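You operate a simulated robot arm through the tools that you are given. There is no shell and no other tool. Be economical: measure what you need, move in short steps, check, and stop when the job is done.

You run a simulated robot arm. Do the job below in one go: nothing can be reset, and whatever is moved stays where it is left.

TASK
Grease the grey pump and try it with one turn of the crank.
Fine: pump the greaser lever till fresh grease shows at the red band nipple, pull the red coupler off and lay it on the oil bench; catch the coolant in the small blue jug and put it back. Set down upright: small blue jug.
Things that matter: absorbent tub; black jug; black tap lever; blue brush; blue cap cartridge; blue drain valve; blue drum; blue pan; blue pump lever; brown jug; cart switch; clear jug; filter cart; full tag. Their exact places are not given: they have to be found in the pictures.

It is judged by the outcome, as a careful person would: the job done as asked, and still so three seconds after it is handed in. It fails if anything else is knocked over, pushed out of place, dropped, spilled or broken.

THE ROBOT
A 7-joint arm with a two-finger parallel gripper on a trunk, on a base that drives. Base frame: it is fixed to the floor where the robot stands at the start and does not move with it; the origin is under the middle of the robot, x ahead of it, y to its left, z up. Lengths are in m, angles in rad, forces in N, time in s.
With the tool pointing down near the work surface it reaches from about 0.1 to 0.42 m from the robot's upright axis, wherever it stands. Its first joint turns from -2.007 to 2.007 rad. Places, roughly: absorbent tub [1.1, -0.5, 0.6]; black jug [-0.25, -2.25, 0.75]; black tap lever [0.2, -1.8, 0.8]; blue cap cartridge [3.25, 1, 0.75]; blue drain valve [0.1, -1.4, 0.3]; blue drum [0.6, 1.2, 0.4]; blue pump lever [0.4, 1.3, 1]; brown jug [1.25, 1, 0.5]; cart switch [1, 1.2, 0.9]; filter cart [1.2, 1.1, 0.5]; grated tray [0.2, -1.4, 0.2]; green band nipple [1.4, 1, 0.3]; green cap cartridge [3.25, 1, 0.75]; green vent valve [0.3, -1.1, 1.1]; ledge of the pump stand [0.3, 1, 0.6]; oily waste bin [1.2, 0.2, 0.3]. Payload 3.91 kg.
Tool frame: the origin (TCP) lies between the finger pads and is the grasp point; the fingertips stand 0.03 m ahead of it; z points along the fingers, y is the line along which they close. The gripper opens to 0.11 m. The fingers are 0.02 m wide and 0.01 m thick; the gripper's body (0.048 by 0.112 m) begins 0.055 m behind the TCP.
Orientation is told as [roll, pitch, yaw] about the base's x, y, z axes, in that order, counted from this pose: with the fingers straight down and closing along the base's y, the tool's x points along the base's -x, its y along +y and its z along -z.

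THE INTERFACE
- The arm moves only by the tool nudge_tool. Its arguments are lists of equal length, an entry for each row: "delta_pos": the shift along the tool's x, y, z in m, a list of three; "delta_rot": the turn, a rotation vector about the tool's x, y, z in rad, a list of three. In form: {"delta_pos": [[x, y, z], ...], "delta_rot": [[rx, ry, rz], ...]}. A call has 1 to 12 rows; each row is the pose to reach, as a shift and turn from the pose commanded when the call began, along the tool's axes at that moment. "jaw" is the gripper command, from -1 (shut) to 1 (fully open), values between in proportion, set as the call begins (left out, the last holds). Each row takes 0.2 s and may step no farther than 0.05 m and 0.15 rad from the row before; otherwise, or with a gripper value out of range, the whole call is refused. Where a pose cannot be reached the arm comes as near as it can. A force on the tool above 90 N (or 10 N above the force at the start of the call, whichever is more), or a blocked arm, ends the call early, and 0.2 s more pass. The fingers move at their own pace (about 0.153 m/s each) and stop on an object; they squeeze with about 43 N. The grip force told is the motor's: it shows also when the fingers shut on nothing. Time passes only in rows, and 0.2 s behind the last, so rows that repeat a pose let the fingers close. It gives the time, the measured TCP pose, the force on the tool (base axes), the opening and the grip force at its end, in the units of the frame above (readings bear some noise), with the torque about the TCP (base axes, N m) and any sound that the robot's microphone picked up, and new pictures: "show" is both (left out), scene, wrist or none.
- Cameras (640 x 400 px; columns grow to the right, rows downward): "scene" is now at [0.2314, 0.2162, 1.2252]; the picture's right is [0.13, -0.99, 0.00], its down [-0.41, -0.05, -0.91] and it looks along [0.90, 0.11, -0.42] (base axes); focal length 214 px, centre (320, 200). "wrist" rides on the gripper at [0.072, 0.017, -0.103] in the tool frame; the picture's right is [-0.23, 0.97, 0.00], its down [-0.76, -0.18, -0.62] and it looks along [-0.61, -0.14, 0.78] (tool axes); focal length 222 px, centre (320, 200).
- slide_trunk(by): slides the trunk up (or, below 0, down) by that many m; the arm and the scene camera ride with it, the base frame stays. It gives what a move gives, with no picture.
- roll_base(legs): drives the robot by 1 to 6 legs, each [ahead, left, turn to the left] in m, m and rad, along the robot's own axes; the way and the turn of a leg run together, so that a leg with both is an arc; at most 1.5 m and 3.142 rad a leg. The arm and the cameras ride along, it lands a little off, and it stops where it bumps. It gives what a move gives, and a new picture of the scene camera.
- pan_tilt(pan, tilt): turns the head with the scene camera to pan (to the left, within 1.396 rad either way) and tilt (down, from -0.506 to 1.204), counted from straight ahead of the robot. It gives what a move gives, and a new picture of the scene camera.
- locate(camera, pixels): for up to 12 pixels [column, row] of the newest picture of that camera ("zoom" is the newest enlarged one), the place [x, y, z] in the base frame of the surface seen there, good to about 0.002 m. It takes no simulated time.
- zoom(camera, box): a new picture of the part [left, top, right, bottom] of that camera's present view, enlarged. It takes no simulated time.
- job_done(): hands the job in; it is judged then, once.

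Keep the steps short. Do not move on a guess: measure, check each grasp and each placing, and mend mistakes. In all there are 80 turns and 260 pictures (those below and enlarged ones count). Leave the gripper open and the arm clear of the work at the hand-in unless told otherwise, and finish with a single line.

The tools are called as a command line: name --argument value ..., lists and objects as JSON in quotes. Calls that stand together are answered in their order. nudge_tool: Moves the arm, as the interface text tells. Its arguments: {"type":"object","properties":{"delta_pos":{"type":"array","items":{"type":"array","items":{"type":"number"}}},"delta_rot":{"type":"array","items":{"type":"array","items":{"type":"number"}}},"jaw":{"type":"number"},"show":{"type":"string","enum":["both","scene","wrist","none"]}},"required":["delta_pos","delta_rot"]} The other tools are called the same way: slide_trunk (by) slides the trunk up or down; roll_base (legs) drives the base; pan_tilt (pan, tilt) turns the head that bears the scene camera; locate (camera, pixels) gives the place of the surface under pixels of a picture; zoom (camera, box) takes an enlarged picture of a part of a camera's view; job_done () hands the job in.

At the start:

```text
t: 0.0
eef_pos: [0.2965, 0.2776, 1.2436]
ee_rot: [0.0, -0.004, -0.001]
ft_force: [0.7, -0.1, 0.1]
wrist_torque: [0.0, 0.04, -0.02]
opening: 0.1098
grasp_force: 0.1
trunk travel left (down, up): [-0.525, 0.465]
robot x, y, heading: [0.0032, -0.0002, -0.001]
head pan, tilt: [0.126, 0.433]
```

scene: 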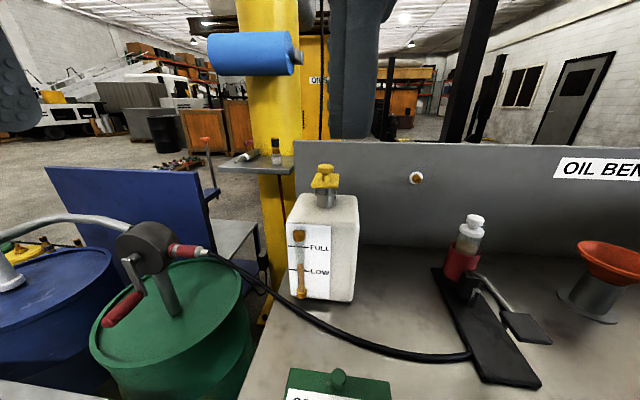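
wrist: 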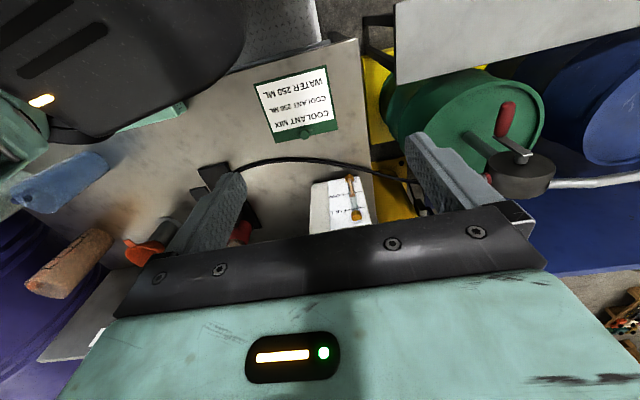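

I see the oil bench ahead with a greaser (lever near (500,310)), and a hose running to a red coupler at (190,250). I'll look around with the head before moving.

zoom --camera "scene" --box '[80, 130, 320, 330]'

zoom --camera "scene" --box '[400, 190, 640, 400]'

pan_tilt --pan 1.2 --tilt 0.45

pan_tilt --pan -0.8 --tilt 0.5

pan_tilt --pan -1.39 --tilt 0.5

pan_tilt --pan 0.1 --tilt 0.9

```text
2.00 times, centred on (200, 230) of scene
```

zoom: 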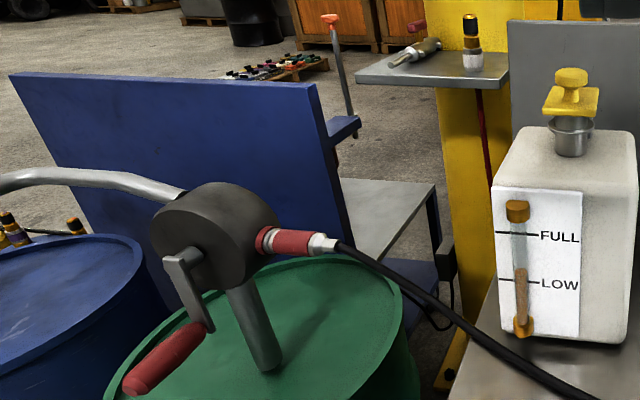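

```text
1.90 times, centred on (520, 295) of scene
```

zoom: 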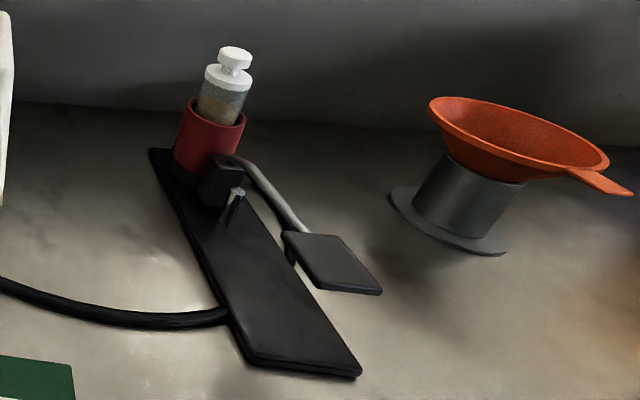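

```text
t: 1.3
eef_pos: [0.2965, 0.2781, 1.2446]
ee_rot: [0.0, -0.003, 0.0]
ft_force: [-0.3, -0.8, 0.7]
wrist_torque: [-0.02, -0.02, 0.01]
opening: 0.11
grasp_force: 0.0
trunk travel left (down, up): [-0.525, 0.465]
robot x, y, heading: [0.0011, 0.0018, 0.001]
head pan, tilt: [1.201, 0.45]
```

scene: 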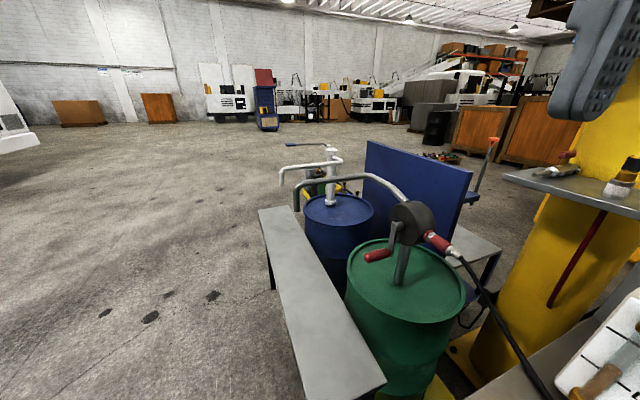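

```text
t: 3.2
eef_pos: [0.2962, 0.2777, 1.244]
ee_rot: [0.0, -0.004, -0.002]
ft_force: [-0.7, -0.8, 0.1]
wrist_torque: [0.0, -0.03, 0.03]
opening: 0.11
grasp_force: 0.0
trunk travel left (down, up): [-0.525, 0.465]
robot x, y, heading: [0.0029, 0.0013, 0.001]
head pan, tilt: [-0.799, 0.499]
```

scene: 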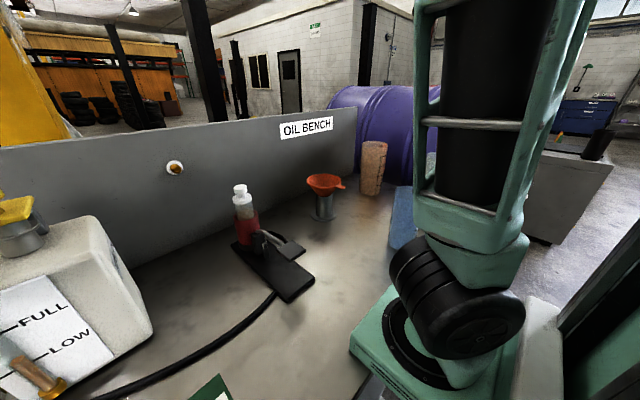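

```text
t: 4.2
eef_pos: [0.2955, 0.2774, 1.2431]
ee_rot: [0.001, -0.004, 0.002]
ft_force: [0.1, 0.2, 0.0]
wrist_torque: [0.02, 0.0, 0.02]
opening: 0.1101
grasp_force: 0.1
trunk travel left (down, up): [-0.525, 0.465]
robot x, y, heading: [0.0037, 0.0036, -0.003]
head pan, tilt: [-1.389, 0.499]
```

scene: 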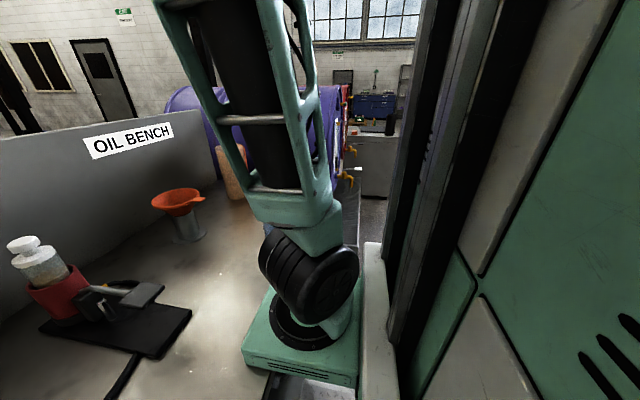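

```text
t: 5.8
eef_pos: [0.2942, 0.2773, 1.2448]
ee_rot: [0.0, -0.005, 0.0]
ft_force: [-0.2, -0.2, 0.6]
wrist_torque: [0.0, -0.04, -0.01]
opening: 0.1102
grasp_force: 0.0
trunk travel left (down, up): [-0.525, 0.465]
robot x, y, heading: [0.0042, -0.0013, -0.005]
head pan, tilt: [0.099, 0.901]
```

scene: 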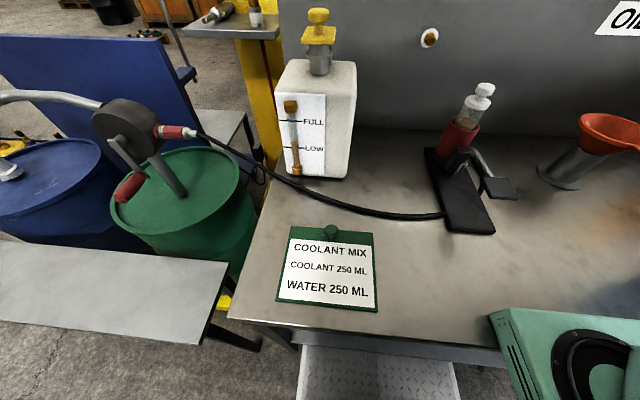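

The red coupler sits on the dark grey crank pump of the green drum. Next I locate the key parts and look for the small blue jug and the spout.

locate --camera "scene" --pixels '[[175, 132], [192, 133], [125, 120], [112, 145], [128, 188], [180, 160], [500, 187], [460, 205], [100, 290], [190, 290], [325, 270], [410, 160]]'

zoom --camera "wrist" --box '[0, 80, 280, 300]'

pan_tilt --pan 0.9 --tilt 0.6

zoom --camera "scene" --box '[160, 60, 480, 260]'

```text
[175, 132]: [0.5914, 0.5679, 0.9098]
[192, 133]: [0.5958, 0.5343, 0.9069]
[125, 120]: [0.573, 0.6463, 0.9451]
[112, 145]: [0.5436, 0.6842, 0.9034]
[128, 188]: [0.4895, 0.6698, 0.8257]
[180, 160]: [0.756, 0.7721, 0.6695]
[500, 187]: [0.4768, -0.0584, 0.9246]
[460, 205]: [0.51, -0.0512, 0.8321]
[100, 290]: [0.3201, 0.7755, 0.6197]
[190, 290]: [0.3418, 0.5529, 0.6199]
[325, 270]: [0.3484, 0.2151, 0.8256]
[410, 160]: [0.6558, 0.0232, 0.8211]
```

```text
1.82 times, centred on (140, 190) of wrist
```

zoom: 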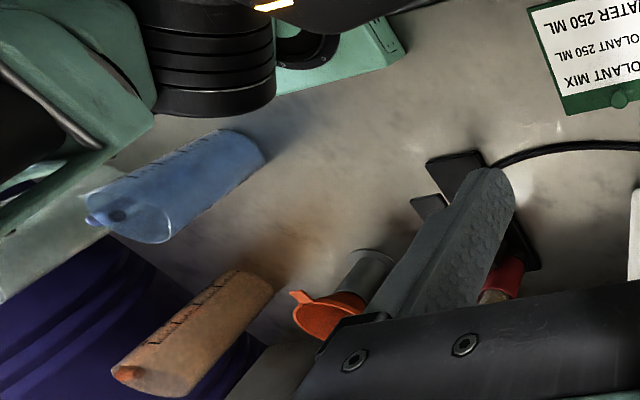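

```text
t: 7.0
eef_pos: [0.2947, 0.2763, 1.2442]
ee_rot: [0.0, -0.005, 0.0]
ft_force: [0.0, -0.2, -1.2]
wrist_torque: [0.03, 0.02, -0.01]
opening: 0.1103
grasp_force: 0.0
trunk travel left (down, up): [-0.525, 0.465]
robot x, y, heading: [0.0014, -0.0006, 0.001]
head pan, tilt: [0.901, 0.6]
```

scene: 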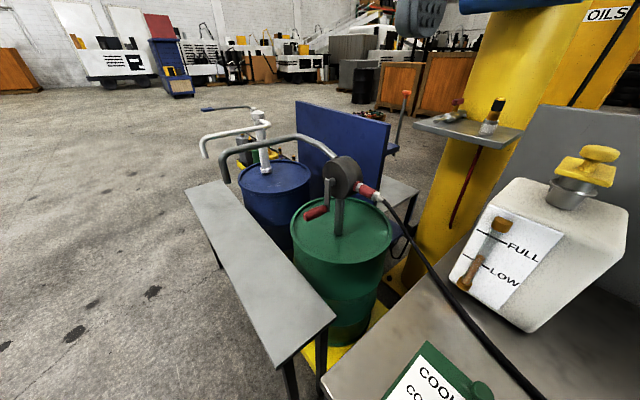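

```text
2.00 times, centred on (320, 160) of scene
```

zoom: 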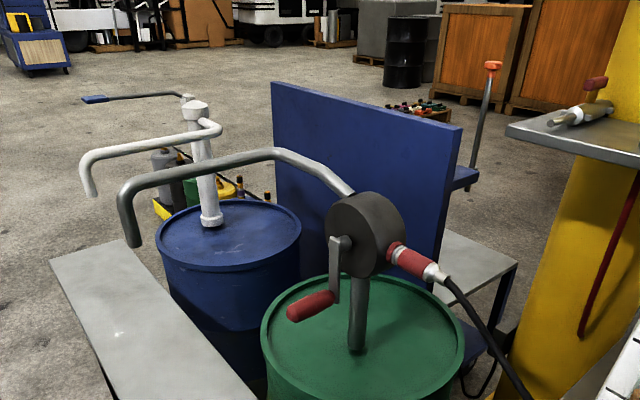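

The spout of the dark grey pump ends over the grey ledge. Two jugs stand at the right end of the oil bench; I locate them and the spout.

locate --camera "wrist" --pixels '[[105, 160], [60, 180], [20, 195], [75, 180], [110, 235], [35, 285], [50, 265], [145, 255]]'

locate --camera "zoom" --pixels '[[130, 225], [135, 243], [92, 193], [200, 165], [130, 180], [318, 298], [335, 245], [375, 225], [400, 258], [432, 268], [200, 320], [100, 290]]'

pan_tilt --pan -0.75 --tilt 0.95

```text
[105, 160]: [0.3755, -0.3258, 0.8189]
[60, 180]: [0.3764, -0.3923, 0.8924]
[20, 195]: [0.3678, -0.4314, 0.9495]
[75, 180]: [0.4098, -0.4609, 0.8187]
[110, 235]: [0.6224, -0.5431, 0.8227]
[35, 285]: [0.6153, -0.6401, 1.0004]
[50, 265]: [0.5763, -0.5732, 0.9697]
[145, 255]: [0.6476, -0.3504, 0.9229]
```

```text
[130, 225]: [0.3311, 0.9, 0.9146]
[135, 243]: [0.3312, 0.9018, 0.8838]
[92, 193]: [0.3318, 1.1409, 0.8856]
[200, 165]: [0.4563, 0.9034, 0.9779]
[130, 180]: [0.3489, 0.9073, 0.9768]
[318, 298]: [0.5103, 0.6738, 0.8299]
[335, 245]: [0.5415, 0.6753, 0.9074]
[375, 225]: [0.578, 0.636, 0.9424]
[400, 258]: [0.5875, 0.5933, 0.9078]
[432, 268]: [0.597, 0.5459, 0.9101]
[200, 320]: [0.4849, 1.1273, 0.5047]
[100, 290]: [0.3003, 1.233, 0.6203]
```

```text
t: 8.7
eef_pos: [0.2944, 0.2768, 1.2443]
ee_rot: [-0.001, -0.007, -0.001]
ft_force: [0.2, -0.2, 0.2]
wrist_torque: [0.0, -0.01, -0.01]
opening: 0.1099
grasp_force: 0.1
trunk travel left (down, up): [-0.525, 0.465]
robot x, y, heading: [0.0033, 0.0008, 0.003]
head pan, tilt: [-0.75, 0.949]
```

scene: 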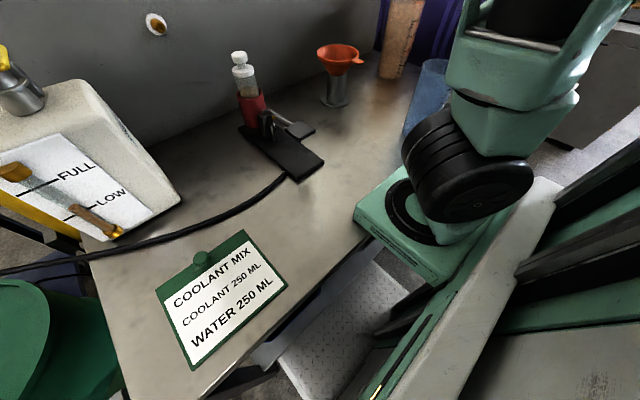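

The small blue jug is at about (0.38, −0.39) on the bench, and the spout tip is at (0.331, 0.90, 0.884) over the ledge (z 0.62). Now I measure the greaser lever and the bench edge.

zoom --camera "scene" --box '[200, 30, 460, 200]'

locate --camera "scene" --pixels '[[300, 130], [280, 122], [312, 132], [289, 117], [265, 120], [320, 165], [270, 330], [330, 290], [345, 330], [300, 260], [355, 250], [250, 110]]'

locate --camera "zoom" --pixels '[[520, 150], [560, 80], [590, 75], [530, 250], [240, 250], [225, 225], [265, 240], [100, 60], [300, 300], [200, 300]]'

```text
2.35 times, centred on (330, 115) of scene
```

zoom: 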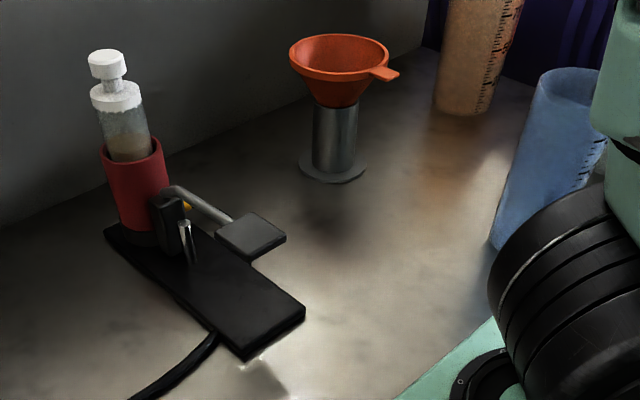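

```text
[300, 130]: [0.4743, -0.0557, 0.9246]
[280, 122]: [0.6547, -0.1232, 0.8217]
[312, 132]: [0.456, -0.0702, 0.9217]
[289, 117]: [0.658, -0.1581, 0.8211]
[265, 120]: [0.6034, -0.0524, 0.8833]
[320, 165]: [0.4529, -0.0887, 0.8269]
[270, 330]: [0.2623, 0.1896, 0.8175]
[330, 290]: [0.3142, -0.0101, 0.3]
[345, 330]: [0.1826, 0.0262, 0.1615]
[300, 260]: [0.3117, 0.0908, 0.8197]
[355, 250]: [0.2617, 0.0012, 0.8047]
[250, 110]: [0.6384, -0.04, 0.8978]
```

```text
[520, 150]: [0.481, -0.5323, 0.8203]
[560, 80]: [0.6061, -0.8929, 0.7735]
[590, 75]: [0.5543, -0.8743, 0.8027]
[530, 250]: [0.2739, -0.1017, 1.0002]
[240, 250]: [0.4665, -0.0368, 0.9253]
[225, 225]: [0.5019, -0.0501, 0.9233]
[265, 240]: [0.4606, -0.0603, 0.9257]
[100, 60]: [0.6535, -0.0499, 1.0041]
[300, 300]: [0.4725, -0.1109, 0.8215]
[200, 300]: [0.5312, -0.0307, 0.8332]
```

Lever pad centre is (0.475, −0.058, 0.925). I look down to see how much room the base has before the bench.

pan_tilt --pan 0.0 --tilt 1.2

locate --camera "scene" --pixels '[[300, 330], [350, 330], [400, 350], [320, 280], [420, 300], [320, 390], [200, 300], [200, 390], [480, 300], [480, 250]]'

```text
t: 9.8
eef_pos: [0.2951, 0.277, 1.2448]
ee_rot: [-0.001, -0.004, 0.0]
ft_force: [-0.2, 0.1, 0.1]
wrist_torque: [0.03, -0.02, -0.02]
opening: 0.1098
grasp_force: 0.0
trunk travel left (down, up): [-0.525, 0.465]
robot x, y, heading: [0.0007, -0.0029, -0.0]
head pan, tilt: [0.0, 1.201]
```

scene: 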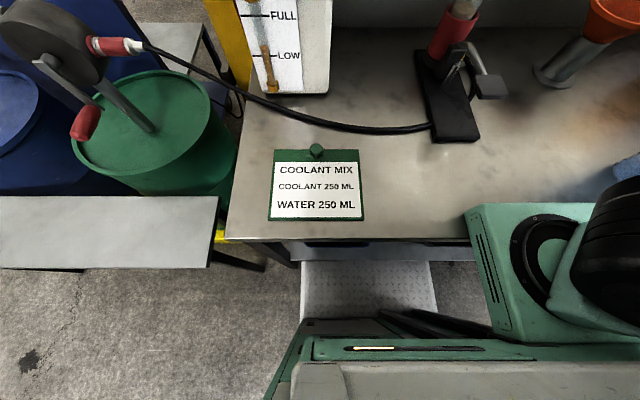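

```text
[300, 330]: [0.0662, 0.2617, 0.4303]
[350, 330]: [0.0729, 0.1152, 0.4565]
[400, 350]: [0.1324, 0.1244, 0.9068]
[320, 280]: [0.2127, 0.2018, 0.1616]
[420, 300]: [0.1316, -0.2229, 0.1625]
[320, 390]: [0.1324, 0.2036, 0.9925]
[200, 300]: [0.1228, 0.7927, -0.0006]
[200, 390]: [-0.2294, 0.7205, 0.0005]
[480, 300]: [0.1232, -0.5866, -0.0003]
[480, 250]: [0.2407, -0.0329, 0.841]
```

The pad is at radius 0.48, slightly far, so I shut the fingers, tilt the tool forward and approach above the pad.

nudge_tool --delta_pos '[[-0.015, -0.034, 0.018], [-0.03, -0.068, 0.036], [-0.045, -0.102, 0.054], [-0.06, -0.136, 0.072], [-0.075, -0.17, 0.09], [-0.09, -0.204, 0.108], [-0.105, -0.238, 0.126], [-0.12, -0.272, 0.144], [-0.135, -0.306, 0.162], [-0.15, -0.335, 0.18]]' --delta_rot '[[0, -0.05, 0], [0, -0.1, 0], [0, -0.15, 0], [0, -0.2, 0], [0, -0.25, 0], [0, -0.3, 0], [0, -0.35, 0], [0, -0.4, 0], [0, -0.45, 0], [0, -0.5, 0]]' --jaw -1

```text
t: 12.0
eef_pos: [0.5124, -0.0491, 0.981]
ee_rot: [-0.001, -0.503, 0.0]
ft_force: [-0.2, 0.0, -0.9]
wrist_torque: [0.04, 0.03, 0.0]
opening: 0.0
grasp_force: 37.4
out of reach, approached as far as the arm can: row 5, 6, 7, 8, 9, 10
trunk travel left (down, up): [-0.525, 0.465]
robot x, y, heading: [0.0022, 0.0031, -0.001]
head pan, tilt: [0.0, 1.201]
```

scene: 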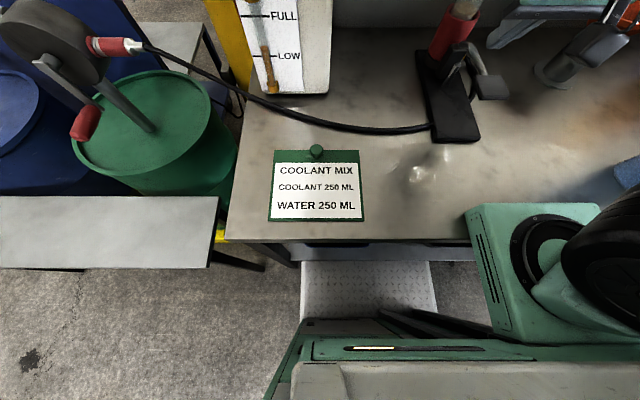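
wrist: 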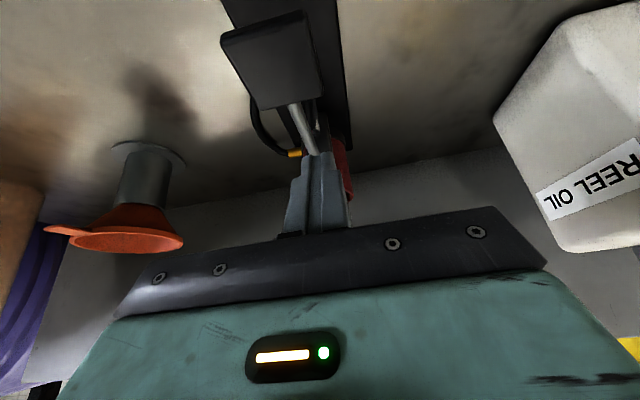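

The reading says TCP x=0.512, beyond where I meant; I check what the arm did before touching anything.

locate --camera "scene" --pixels '[[550, 8], [580, 70], [490, 85], [475, 60], [555, 75]]'

locate --camera "wrist" --pixels '[[315, 165], [270, 65], [300, 125], [330, 215], [230, 20], [315, 15]]'

pan_tilt --pan -0.4 --tilt 0.75

```text
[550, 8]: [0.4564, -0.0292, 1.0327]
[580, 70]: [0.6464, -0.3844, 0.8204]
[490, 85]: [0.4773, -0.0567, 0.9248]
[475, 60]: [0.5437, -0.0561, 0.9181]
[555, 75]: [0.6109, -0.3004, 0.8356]
```

```text
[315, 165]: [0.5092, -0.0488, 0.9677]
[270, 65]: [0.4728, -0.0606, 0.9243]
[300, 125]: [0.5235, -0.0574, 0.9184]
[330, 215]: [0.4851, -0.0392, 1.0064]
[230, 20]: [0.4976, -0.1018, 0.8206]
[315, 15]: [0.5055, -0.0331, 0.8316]
```

```text
t: 12.9
eef_pos: [0.5119, -0.0467, 0.9821]
ee_rot: [0.0, -0.502, -0.001]
ft_force: [-0.2, -0.5, -0.2]
wrist_torque: [-0.01, -0.02, -0.01]
opening: 0.0
grasp_force: 37.7
trunk travel left (down, up): [-0.525, 0.465]
robot x, y, heading: [-0.0002, -0.0023, 0.002]
head pan, tilt: [-0.4, 0.75]
```

scene: 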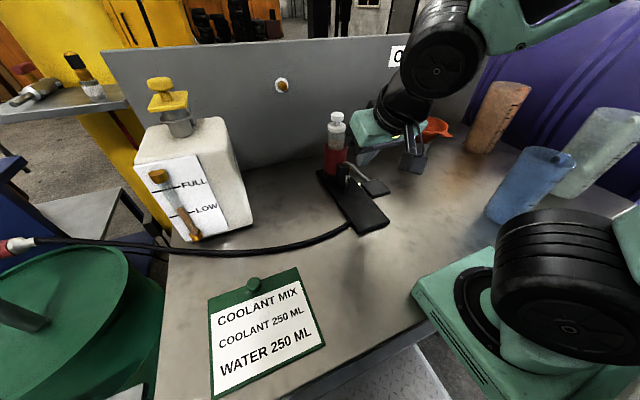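

The TCP really is just above the lever arm beyond the pad. I undo the tilt in place to get back into reach.

nudge_tool --delta_pos '[[0, 0, -0.01], [0, 0, -0.02], [0, 0, -0.02], [0, 0, -0.02]]' --delta_rot '[[0, 0.14, 0], [0, 0.28, 0], [0, 0.42, 0], [0, 0.5, 0]]' --show "wrist"

```text
t: 13.9
eef_pos: [0.5025, -0.0458, 0.9972]
ee_rot: [0.002, -0.002, 0.001]
ft_force: [-0.2, 0.4, 0.5]
wrist_torque: [0.0, -0.01, 0.02]
opening: 0.0
grasp_force: 37.7
trunk travel left (down, up): [-0.525, 0.465]
robot x, y, heading: [0.0017, -0.0004, -0.003]
head pan, tilt: [-0.4, 0.75]
```

wrist: 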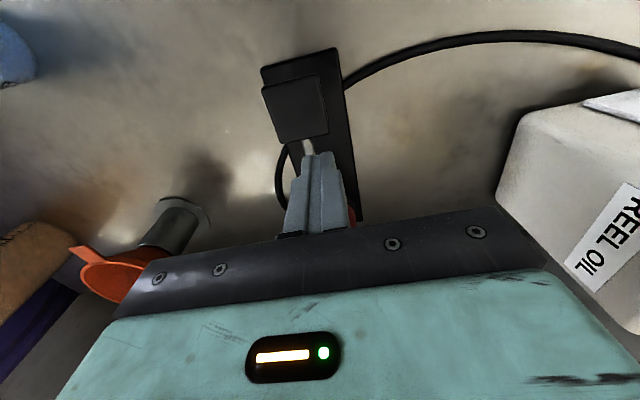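

Straight down is reachable here and the command follows the reached pose. I shift over the pad centre and turn the head so the coupler is visible while pumping.

nudge_tool --delta_pos '[[0.015, -0.006, 0.0], [0.03, -0.012, 0.01], [0.03, -0.012, 0.03]]' --delta_rot '[[0, 0, 0], [0, 0, 0], [0, 0, 0]]' --show "wrist"

pan_tilt --pan 0.5 --tilt 0.75

zoom --camera "scene" --box '[140, 90, 340, 215]'

```text
t: 14.7
eef_pos: [0.4721, -0.0576, 0.966]
ee_rot: [0.0, -0.003, -0.002]
ft_force: [0.9, 0.8, -0.5]
wrist_torque: [0.02, 0.02, -0.04]
opening: 0.0001
grasp_force: 37.8
trunk travel left (down, up): [-0.525, 0.465]
robot x, y, heading: [0.0054, -0.002, 0.004]
head pan, tilt: [-0.4, 0.75]
```

wrist: 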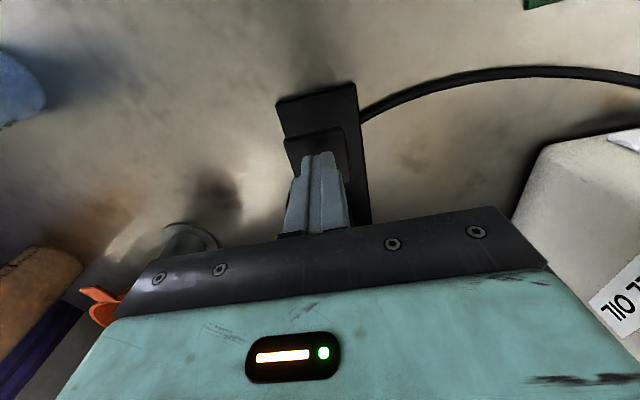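

```text
t: 15.9
eef_pos: [0.4713, -0.0565, 0.9653]
ee_rot: [0.002, -0.005, 0.001]
ft_force: [-0.4, 0.1, 1.2]
wrist_torque: [0.03, 0.0, -0.01]
opening: 0.0001
grasp_force: 37.4
trunk travel left (down, up): [-0.525, 0.465]
robot x, y, heading: [0.0026, -0.0031, 0.002]
head pan, tilt: [0.499, 0.75]
```

scene: 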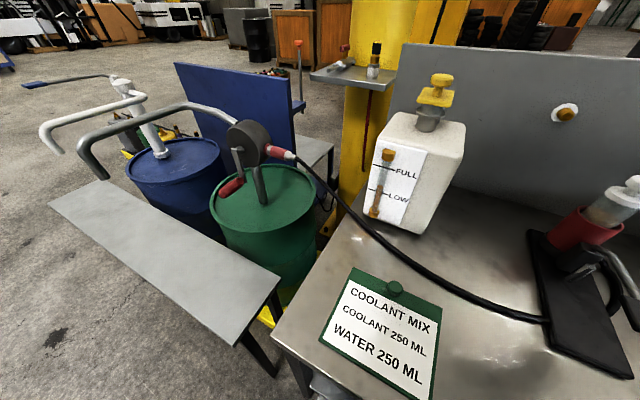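

```text
3.20 times, centred on (240, 152) of scene
```

zoom: 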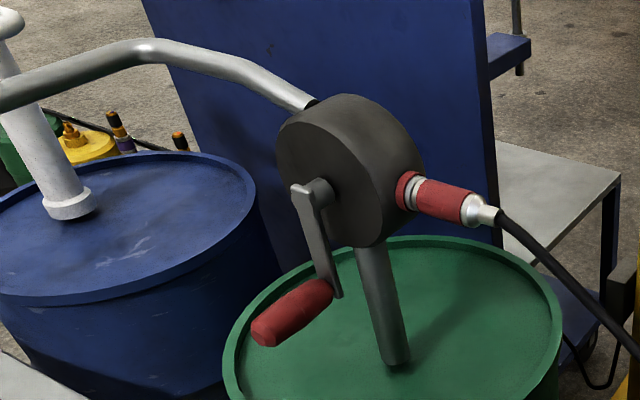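

Red band and nipple are clear at zoom (410,190). Now a first slow lever stroke.

nudge_tool --delta_pos '[[0, 0, 0.01], [0, 0, 0.02], [0, 0, 0.03], [0, 0, 0.04]]' --delta_rot '[[0, 0, 0], [0, 0, 0], [0, 0, 0], [0, 0, 0]]' --show "both"

zoom --camera "scene" --box '[200, 100, 330, 200]'

```text
t: 16.9
eef_pos: [0.4723, -0.0579, 0.9252]
ee_rot: [-0.001, -0.005, -0.001]
ft_force: [0.4, -0.1, 7.2]
wrist_torque: [-0.03, -0.04, 0.1]
opening: 0.0
grasp_force: 37.7
trunk travel left (down, up): [-0.525, 0.465]
robot x, y, heading: [0.001, -0.0036, -0.001]
head pan, tilt: [0.499, 0.75]
```

scene: 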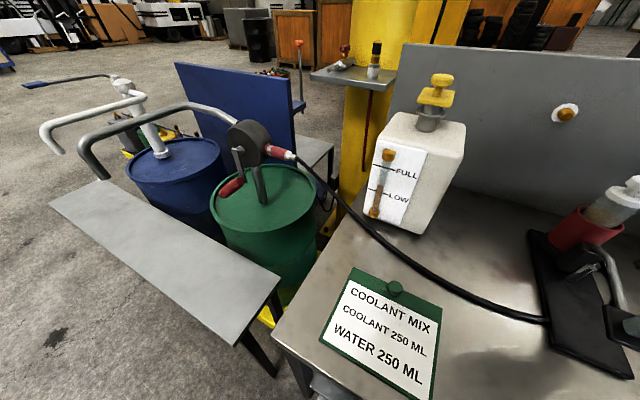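
wrist: 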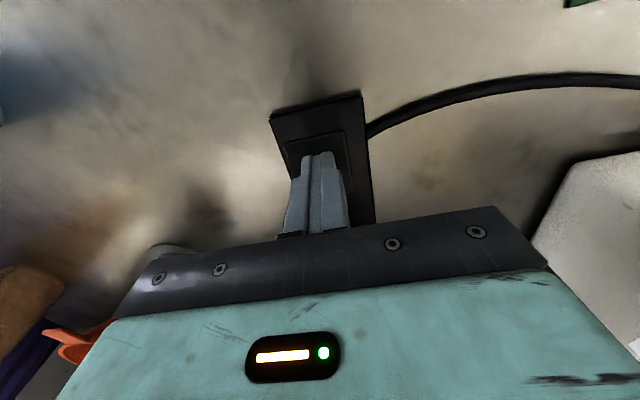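

```text
4.00 times, centred on (265, 150) of scene
```

zoom: 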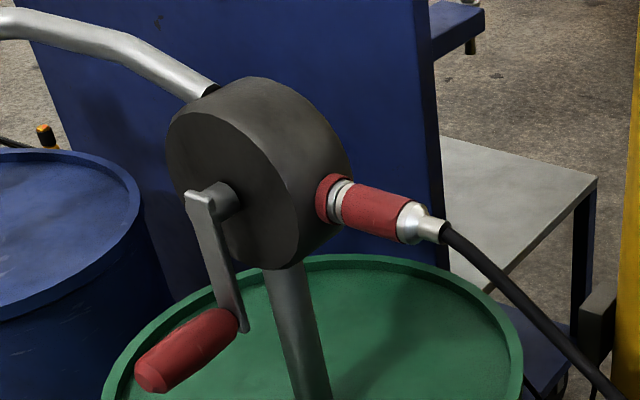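

The lever yields at about 7 N. I go further down to find the stop, then release.

nudge_tool --delta_pos '[[0, 0, 0.01], [0, 0, 0.02], [0, 0, 0.03], [0, 0, 0.04]]' --delta_rot '[[0, 0, 0], [0, 0, 0], [0, 0, 0], [0, 0, 0]]' --show "wrist"

zoom --camera "scene" --box '[200, 100, 330, 200]'

```text
t: 17.6
eef_pos: [0.4724, -0.0577, 0.9059]
ee_rot: [0.001, -0.013, 0.001]
ft_force: [-25.7, -5.0, 60.4]
wrist_torque: [-0.12, 0.16, -0.21]
opening: 0.0
grasp_force: 37.1
trunk travel left (down, up): [-0.525, 0.465]
robot x, y, heading: [0.0073, -0.0014, 0.0]
head pan, tilt: [0.499, 0.75]
stopped in row 3: the force on the tool passed its limit at 126 N (the readings are from after the stop); the commanded pose is now the measured one
```

wrist: 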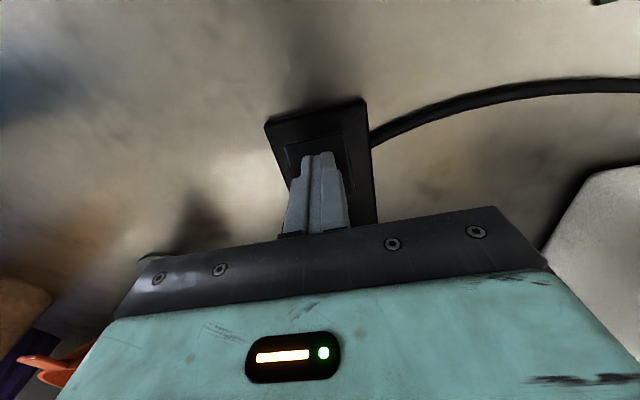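

```text
4.00 times, centred on (265, 150) of scene
```

zoom: 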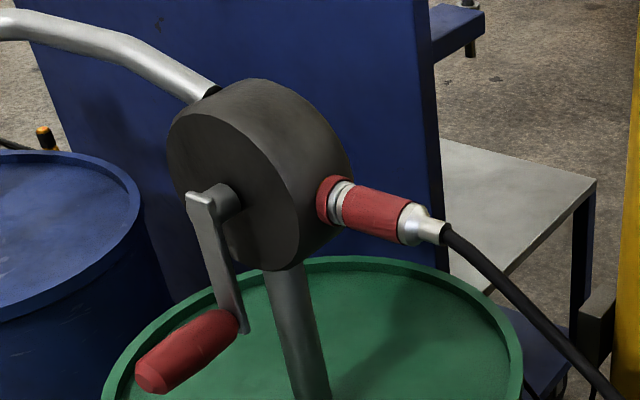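

Stop is at TCP z≈0.907. One stroke done; I release and stroke again, stopping just short of the end.

nudge_tool --delta_pos '[[0, 0, -0.03], [0, 0, -0.062], [0, 0, -0.062], [0, 0, -0.04], [0, 0, -0.015], [0, 0, -0.002], [0, 0, -0.002]]' --delta_rot '[[0, 0, 0], [0, 0, 0], [0, 0, 0], [0, 0, 0], [0, 0, 0], [0, 0, 0], [0, 0, 0]]' --show "wrist"

zoom --camera "scene" --box '[200, 100, 330, 200]'

```text
t: 19.2
eef_pos: [0.4743, -0.0575, 0.9067]
ee_rot: [0.0, -0.011, 0.001]
ft_force: [1.0, 0.6, 18.7]
wrist_torque: [-0.01, -0.22, 0.0]
opening: 0.0
grasp_force: 37.8
trunk travel left (down, up): [-0.525, 0.465]
robot x, y, heading: [0.0032, 0.0005, 0.001]
head pan, tilt: [0.499, 0.75]
```

wrist: 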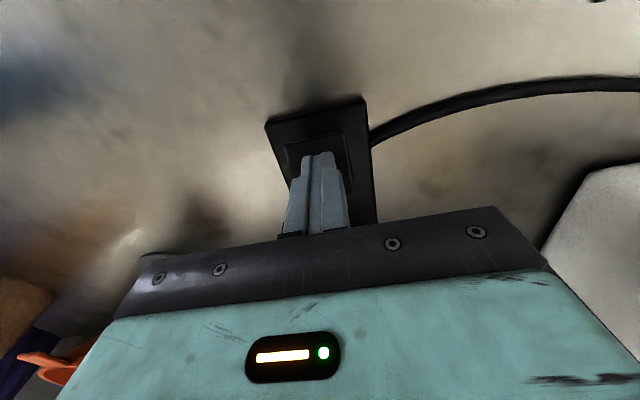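

```text
4.00 times, centred on (265, 150) of scene
```

zoom: 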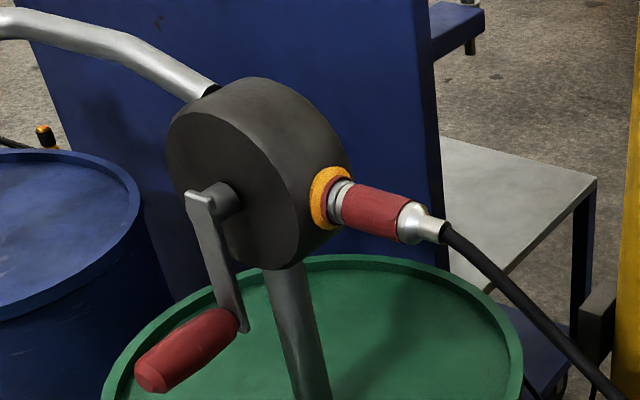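

Fresh grease now shows as an orange ring around the red band nipple after two strokes. I stop pumping, raise the arm, and survey the ledge and bench edges for driving.

nudge_tool --delta_pos '[[0, 0, -0.04], [0.0, 0, -0.08], [0.03, 0, -0.12], [0.06, 0, -0.16], [0.09, 0, -0.19]]' --delta_rot '[[0, 0, 0], [0, 0, 0], [0, 0, 0], [0, 0, 0], [0, 0, 0]]' --jaw 1 --show "none"

pan_tilt --pan 0.7 --tilt 1.1

locate --camera "scene" --pixels '[[320, 200], [280, 250], [250, 300], [300, 300], [350, 300], [400, 300], [200, 200], [150, 150], [100, 100], [300, 100], [400, 200], [350, 250]]'

pan_tilt --pan -0.5 --tilt 1.2

locate --camera "scene" --pixels '[[320, 200], [280, 250], [250, 300], [300, 300], [350, 300], [400, 300], [350, 150], [400, 150], [450, 200], [400, 200], [450, 250], [400, 250]]'

```text
t: 20.4
eef_pos: [0.4461, -0.0557, 1.0211]
ee_rot: [0.001, -0.007, 0.001]
ft_force: [-0.2, -0.6, -0.7]
wrist_torque: [0.0, 0.01, -0.01]
opening: 0.1099
grasp_force: 0.0
out of reach, approached as far as the arm can: row 3, 4, 5
trunk travel left (down, up): [-0.525, 0.465]
robot x, y, heading: [0.0002, 0.0029, -0.0]
head pan, tilt: [0.499, 0.75]
```

```text
t: 21.2
eef_pos: [0.447, -0.0561, 1.0206]
ee_rot: [-0.001, -0.006, -0.001]
ft_force: [-0.6, 0.0, 0.0]
wrist_torque: [0.0, 0.01, 0.03]
opening: 0.1097
grasp_force: 0.2
trunk travel left (down, up): [-0.525, 0.465]
robot x, y, heading: [0.0032, 0.0027, 0.003]
head pan, tilt: [0.7, 1.1]
```

scene: 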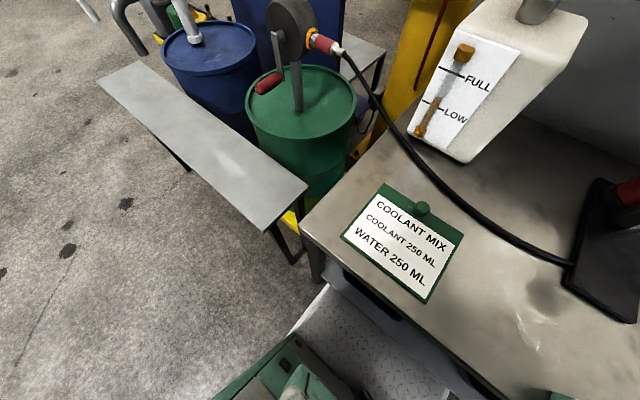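

```text
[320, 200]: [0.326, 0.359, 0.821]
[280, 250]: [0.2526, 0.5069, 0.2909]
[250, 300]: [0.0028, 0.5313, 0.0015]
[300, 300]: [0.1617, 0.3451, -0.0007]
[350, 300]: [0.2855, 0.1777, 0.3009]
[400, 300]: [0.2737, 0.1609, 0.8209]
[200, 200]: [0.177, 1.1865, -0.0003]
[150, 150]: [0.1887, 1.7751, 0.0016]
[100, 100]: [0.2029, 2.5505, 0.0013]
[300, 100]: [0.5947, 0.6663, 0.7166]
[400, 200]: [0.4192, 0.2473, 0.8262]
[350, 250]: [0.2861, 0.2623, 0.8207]
```

```text
t: 22.6
eef_pos: [0.4477, -0.056, 1.0191]
ee_rot: [0.001, -0.008, 0.001]
ft_force: [-0.3, -0.5, 0.0]
wrist_torque: [0.01, -0.01, 0.0]
opening: 0.1103
grasp_force: 0.1
trunk travel left (down, up): [-0.525, 0.465]
robot x, y, heading: [0.0031, 0.0025, 0.002]
head pan, tilt: [-0.499, 1.201]
```

scene: 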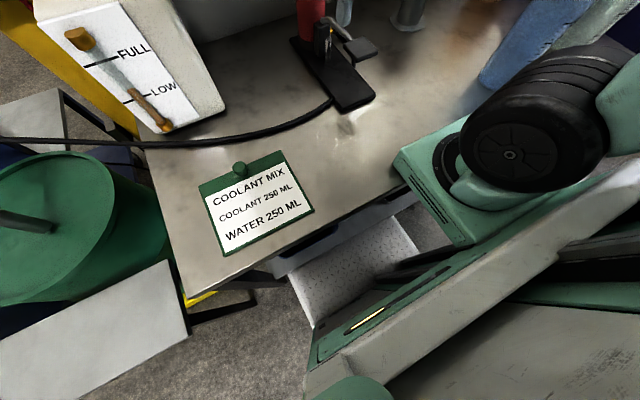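

```text
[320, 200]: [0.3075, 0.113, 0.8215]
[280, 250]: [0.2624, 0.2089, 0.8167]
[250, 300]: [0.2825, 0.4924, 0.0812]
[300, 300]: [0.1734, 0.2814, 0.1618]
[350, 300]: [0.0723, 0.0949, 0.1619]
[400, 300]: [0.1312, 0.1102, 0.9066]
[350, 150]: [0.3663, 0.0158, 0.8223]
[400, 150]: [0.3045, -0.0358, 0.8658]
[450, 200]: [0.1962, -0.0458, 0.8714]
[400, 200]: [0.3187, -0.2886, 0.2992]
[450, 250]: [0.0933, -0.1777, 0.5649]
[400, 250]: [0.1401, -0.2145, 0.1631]
```

Ledge legs stand near (0.26, 0.50). To plan the drive I need the ledge's near edge and where the arm's first joint axis is on the robot.

zoom --camera "scene" --box '[300, 90, 640, 302]'

locate --camera "scene" --pixels '[[433, 165], [445, 145], [460, 120], [437, 185], [455, 205], [395, 155], [455, 245], [510, 153], [630, 160], [540, 210], [560, 60], [620, 300]]'

pan_tilt --pan 1.1 --tilt 0.9

locate --camera "scene" --pixels '[[320, 270], [290, 340], [330, 340], [240, 200], [232, 190], [300, 290], [400, 290], [380, 250], [200, 100], [250, 150], [350, 330], [380, 350]]'

```text
1.88 times, centred on (470, 196) of scene
```

zoom: 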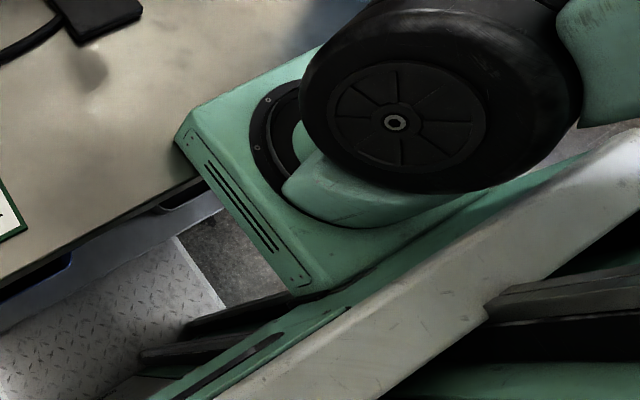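

```text
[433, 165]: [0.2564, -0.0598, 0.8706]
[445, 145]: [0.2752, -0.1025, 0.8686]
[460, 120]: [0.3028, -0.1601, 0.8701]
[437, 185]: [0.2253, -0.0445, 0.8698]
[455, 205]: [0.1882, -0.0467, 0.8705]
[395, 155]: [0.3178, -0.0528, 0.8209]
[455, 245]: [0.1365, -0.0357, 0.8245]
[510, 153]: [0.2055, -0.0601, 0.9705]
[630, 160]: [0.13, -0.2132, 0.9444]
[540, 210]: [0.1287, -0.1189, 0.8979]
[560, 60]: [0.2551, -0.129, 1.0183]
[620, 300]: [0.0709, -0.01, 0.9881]
```

```text
t: 24.3
eef_pos: [0.4475, -0.0563, 1.0202]
ee_rot: [-0.002, -0.006, 0.0]
ft_force: [-0.2, 0.8, 0.3]
wrist_torque: [0.03, 0.0, 0.02]
opening: 0.1102
grasp_force: 0.1
trunk travel left (down, up): [-0.525, 0.465]
robot x, y, heading: [0.0042, -0.0018, 0.007]
head pan, tilt: [1.1, 0.901]
```

scene: 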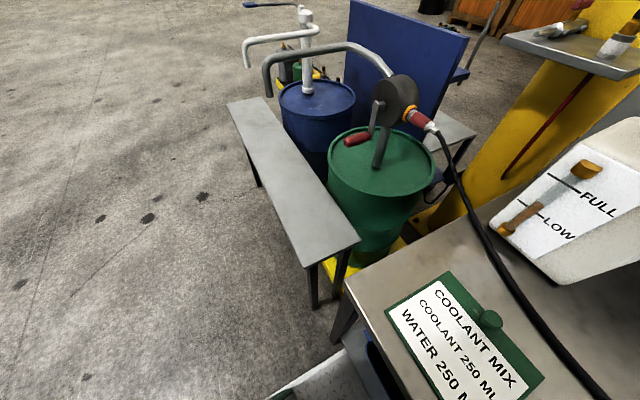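

```text
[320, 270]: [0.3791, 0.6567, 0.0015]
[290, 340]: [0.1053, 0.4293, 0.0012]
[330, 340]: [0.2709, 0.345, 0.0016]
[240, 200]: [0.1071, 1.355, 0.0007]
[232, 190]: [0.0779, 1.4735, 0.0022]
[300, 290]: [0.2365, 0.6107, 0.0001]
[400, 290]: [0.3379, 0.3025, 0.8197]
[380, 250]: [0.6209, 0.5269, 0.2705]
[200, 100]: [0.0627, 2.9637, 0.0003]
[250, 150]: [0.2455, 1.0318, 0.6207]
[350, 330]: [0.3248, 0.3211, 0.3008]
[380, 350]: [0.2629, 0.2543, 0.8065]
```

Joint‑1 axis is about (0.205, −0.125) on the robot. A stand at roughly (0.05, 0.87), base plate under the ledge between its legs, would reach coupler, crank and spout. I measure the legs and the plate more exactly.

zoom --camera "scene" --box '[200, 80, 440, 320]'

locate --camera "zoom" --pixels '[[300, 590], [305, 600], [306, 540], [372, 510], [358, 545], [150, 275], [140, 200], [282, 480], [415, 420], [75, 60], [180, 45], [335, 490]]'

locate --camera "scene" --pixels '[[345, 352], [300, 385], [340, 370], [325, 390]]'

```text
1.67 times, centred on (320, 200) of scene
```

zoom: 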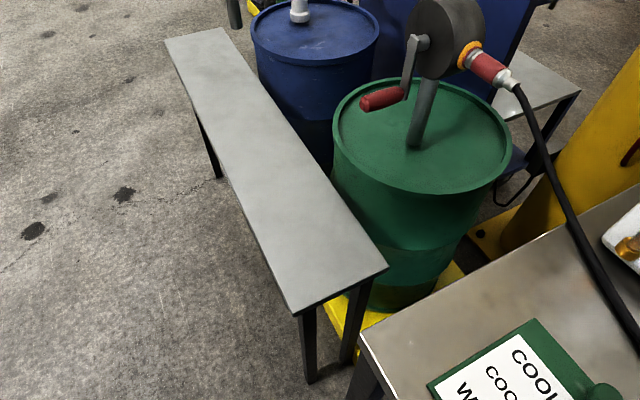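

```text
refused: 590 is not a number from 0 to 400
```

```text
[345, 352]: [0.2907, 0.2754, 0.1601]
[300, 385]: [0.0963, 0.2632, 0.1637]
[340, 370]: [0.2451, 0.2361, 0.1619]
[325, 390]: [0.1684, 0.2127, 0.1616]
```

locate --camera "zoom" --pixels '[[310, 375], [308, 330], [350, 345], [218, 175], [205, 140], [295, 310], [385, 266], [168, 42], [222, 30], [345, 300], [420, 95], [395, 200]]'

pan_tilt --pan 0.45 --tilt 1.2

locate --camera "scene" --pixels '[[290, 300], [310, 280], [330, 260], [350, 270], [370, 290], [270, 310], [260, 330], [340, 240]]'

```text
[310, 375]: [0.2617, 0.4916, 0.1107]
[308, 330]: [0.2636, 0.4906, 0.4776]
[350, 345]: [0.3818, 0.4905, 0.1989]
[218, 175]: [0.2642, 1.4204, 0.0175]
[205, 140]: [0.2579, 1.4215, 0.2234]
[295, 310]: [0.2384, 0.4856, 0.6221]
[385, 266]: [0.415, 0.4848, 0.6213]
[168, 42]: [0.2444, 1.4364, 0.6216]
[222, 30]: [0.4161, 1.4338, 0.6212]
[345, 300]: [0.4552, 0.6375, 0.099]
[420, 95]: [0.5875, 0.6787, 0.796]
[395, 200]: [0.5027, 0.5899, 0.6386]
```

```text
t: 25.3
eef_pos: [0.4467, -0.0561, 1.0197]
ee_rot: [0.0, -0.006, -0.001]
ft_force: [0.5, -0.1, -0.5]
wrist_torque: [0.01, 0.04, -0.02]
opening: 0.1103
grasp_force: 0.2
trunk travel left (down, up): [-0.525, 0.465]
robot x, y, heading: [0.0021, -0.0, 0.002]
head pan, tilt: [0.45, 1.201]
```

scene: 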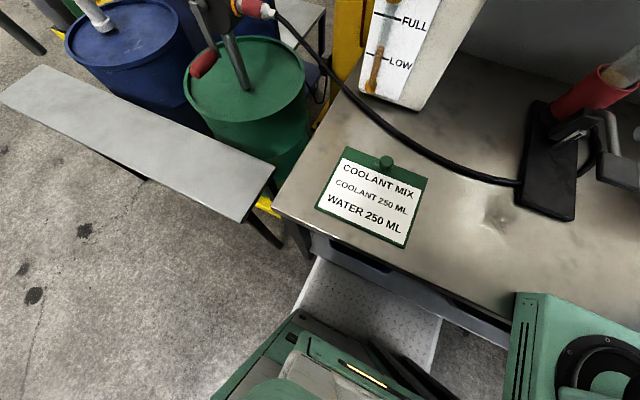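

```text
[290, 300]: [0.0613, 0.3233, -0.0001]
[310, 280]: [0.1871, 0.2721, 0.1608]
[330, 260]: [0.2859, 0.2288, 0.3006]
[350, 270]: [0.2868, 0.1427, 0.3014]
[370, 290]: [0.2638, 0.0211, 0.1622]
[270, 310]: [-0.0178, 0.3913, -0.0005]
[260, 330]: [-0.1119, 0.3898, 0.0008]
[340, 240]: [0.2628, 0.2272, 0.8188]
```

Ledge: x 0.24–0.415, y 0.485–1.435, legs leave y 0.53–1.39 free; base plate is about ±0.28 wide. I raise the trunk so the arm passes over the pumps, back out, shift left, and drive in.

slide_trunk --by 0.3

roll_base --legs '[[-0.4, 0, 0], [0, 0.87, 0]]'

pan_tilt --pan 0.0 --tilt 0.9

```text
t: 28.3
eef_pos: [0.4519, -0.0563, 1.2991]
ee_rot: [-0.001, 0.002, 0.0]
ft_force: [-0.3, -0.3, 0.1]
wrist_torque: [-0.02, -0.01, 0.02]
opening: 0.11
grasp_force: 0.0
trunk travel left (down, up): [-0.825, 0.165]
robot x, y, heading: [0.0028, -0.0033, -0.002]
head pan, tilt: [0.45, 1.201]
```

```text
t: 35.0
eef_pos: [0.0518, 0.8164, 1.2984]
ee_rot: [0.001, 0.0, 0.008]
ft_force: [-0.3, -0.2, -0.9]
wrist_torque: [0.02, 0.0, 0.01]
opening: 0.1098
grasp_force: 0.1
trunk travel left (down, up): [-0.825, 0.165]
robot x, y, heading: [-0.3989, 0.8715, 0.012]
head pan, tilt: [0.45, 1.201]
```

scene: 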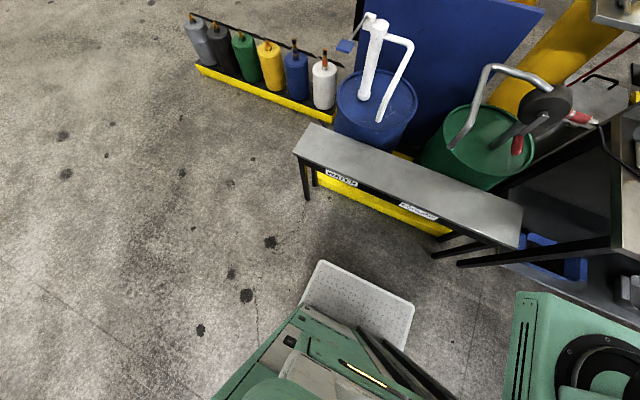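

```text
t: 35.9
eef_pos: [0.0525, 0.8182, 1.2999]
ee_rot: [0.0, 0.001, 0.006]
ft_force: [-0.7, 1.3, -0.1]
wrist_torque: [-0.03, -0.02, -0.01]
opening: 0.11
grasp_force: 0.0
trunk travel left (down, up): [-0.825, 0.165]
robot x, y, heading: [-0.3975, 0.8676, 0.006]
head pan, tilt: [0.0, 0.901]
```

scene: 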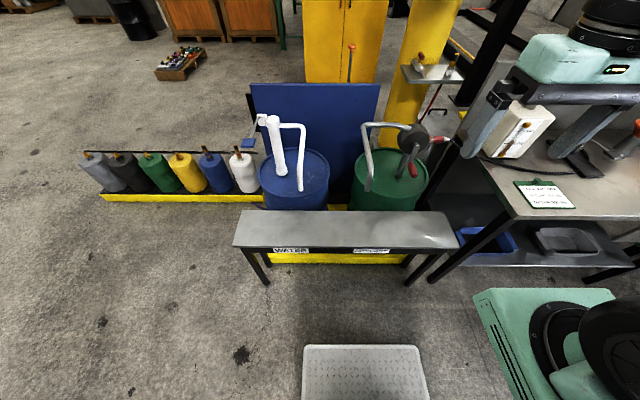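

Now the whole base plate front is visible at (305–425, 347). I measure it and the yellow tray, and read the labels.

locate --camera "scene" --pixels '[[307, 350], [418, 350], [360, 348], [330, 258], [300, 262], [266, 280], [408, 280], [430, 282], [432, 230], [272, 255]]'

zoom --camera "scene" --box '[220, 100, 480, 290]'

```text
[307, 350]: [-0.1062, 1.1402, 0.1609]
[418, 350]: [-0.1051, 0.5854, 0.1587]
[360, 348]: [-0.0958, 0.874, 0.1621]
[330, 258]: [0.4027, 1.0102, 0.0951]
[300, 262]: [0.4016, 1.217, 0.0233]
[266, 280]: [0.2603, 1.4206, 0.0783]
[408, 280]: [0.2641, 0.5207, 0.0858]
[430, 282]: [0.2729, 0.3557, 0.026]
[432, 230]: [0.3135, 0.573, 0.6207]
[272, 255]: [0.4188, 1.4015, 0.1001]
```

```text
2.11 times, centred on (350, 195) of scene
```

zoom: 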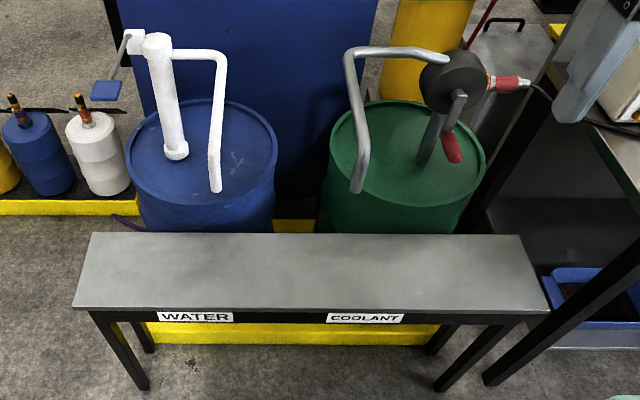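

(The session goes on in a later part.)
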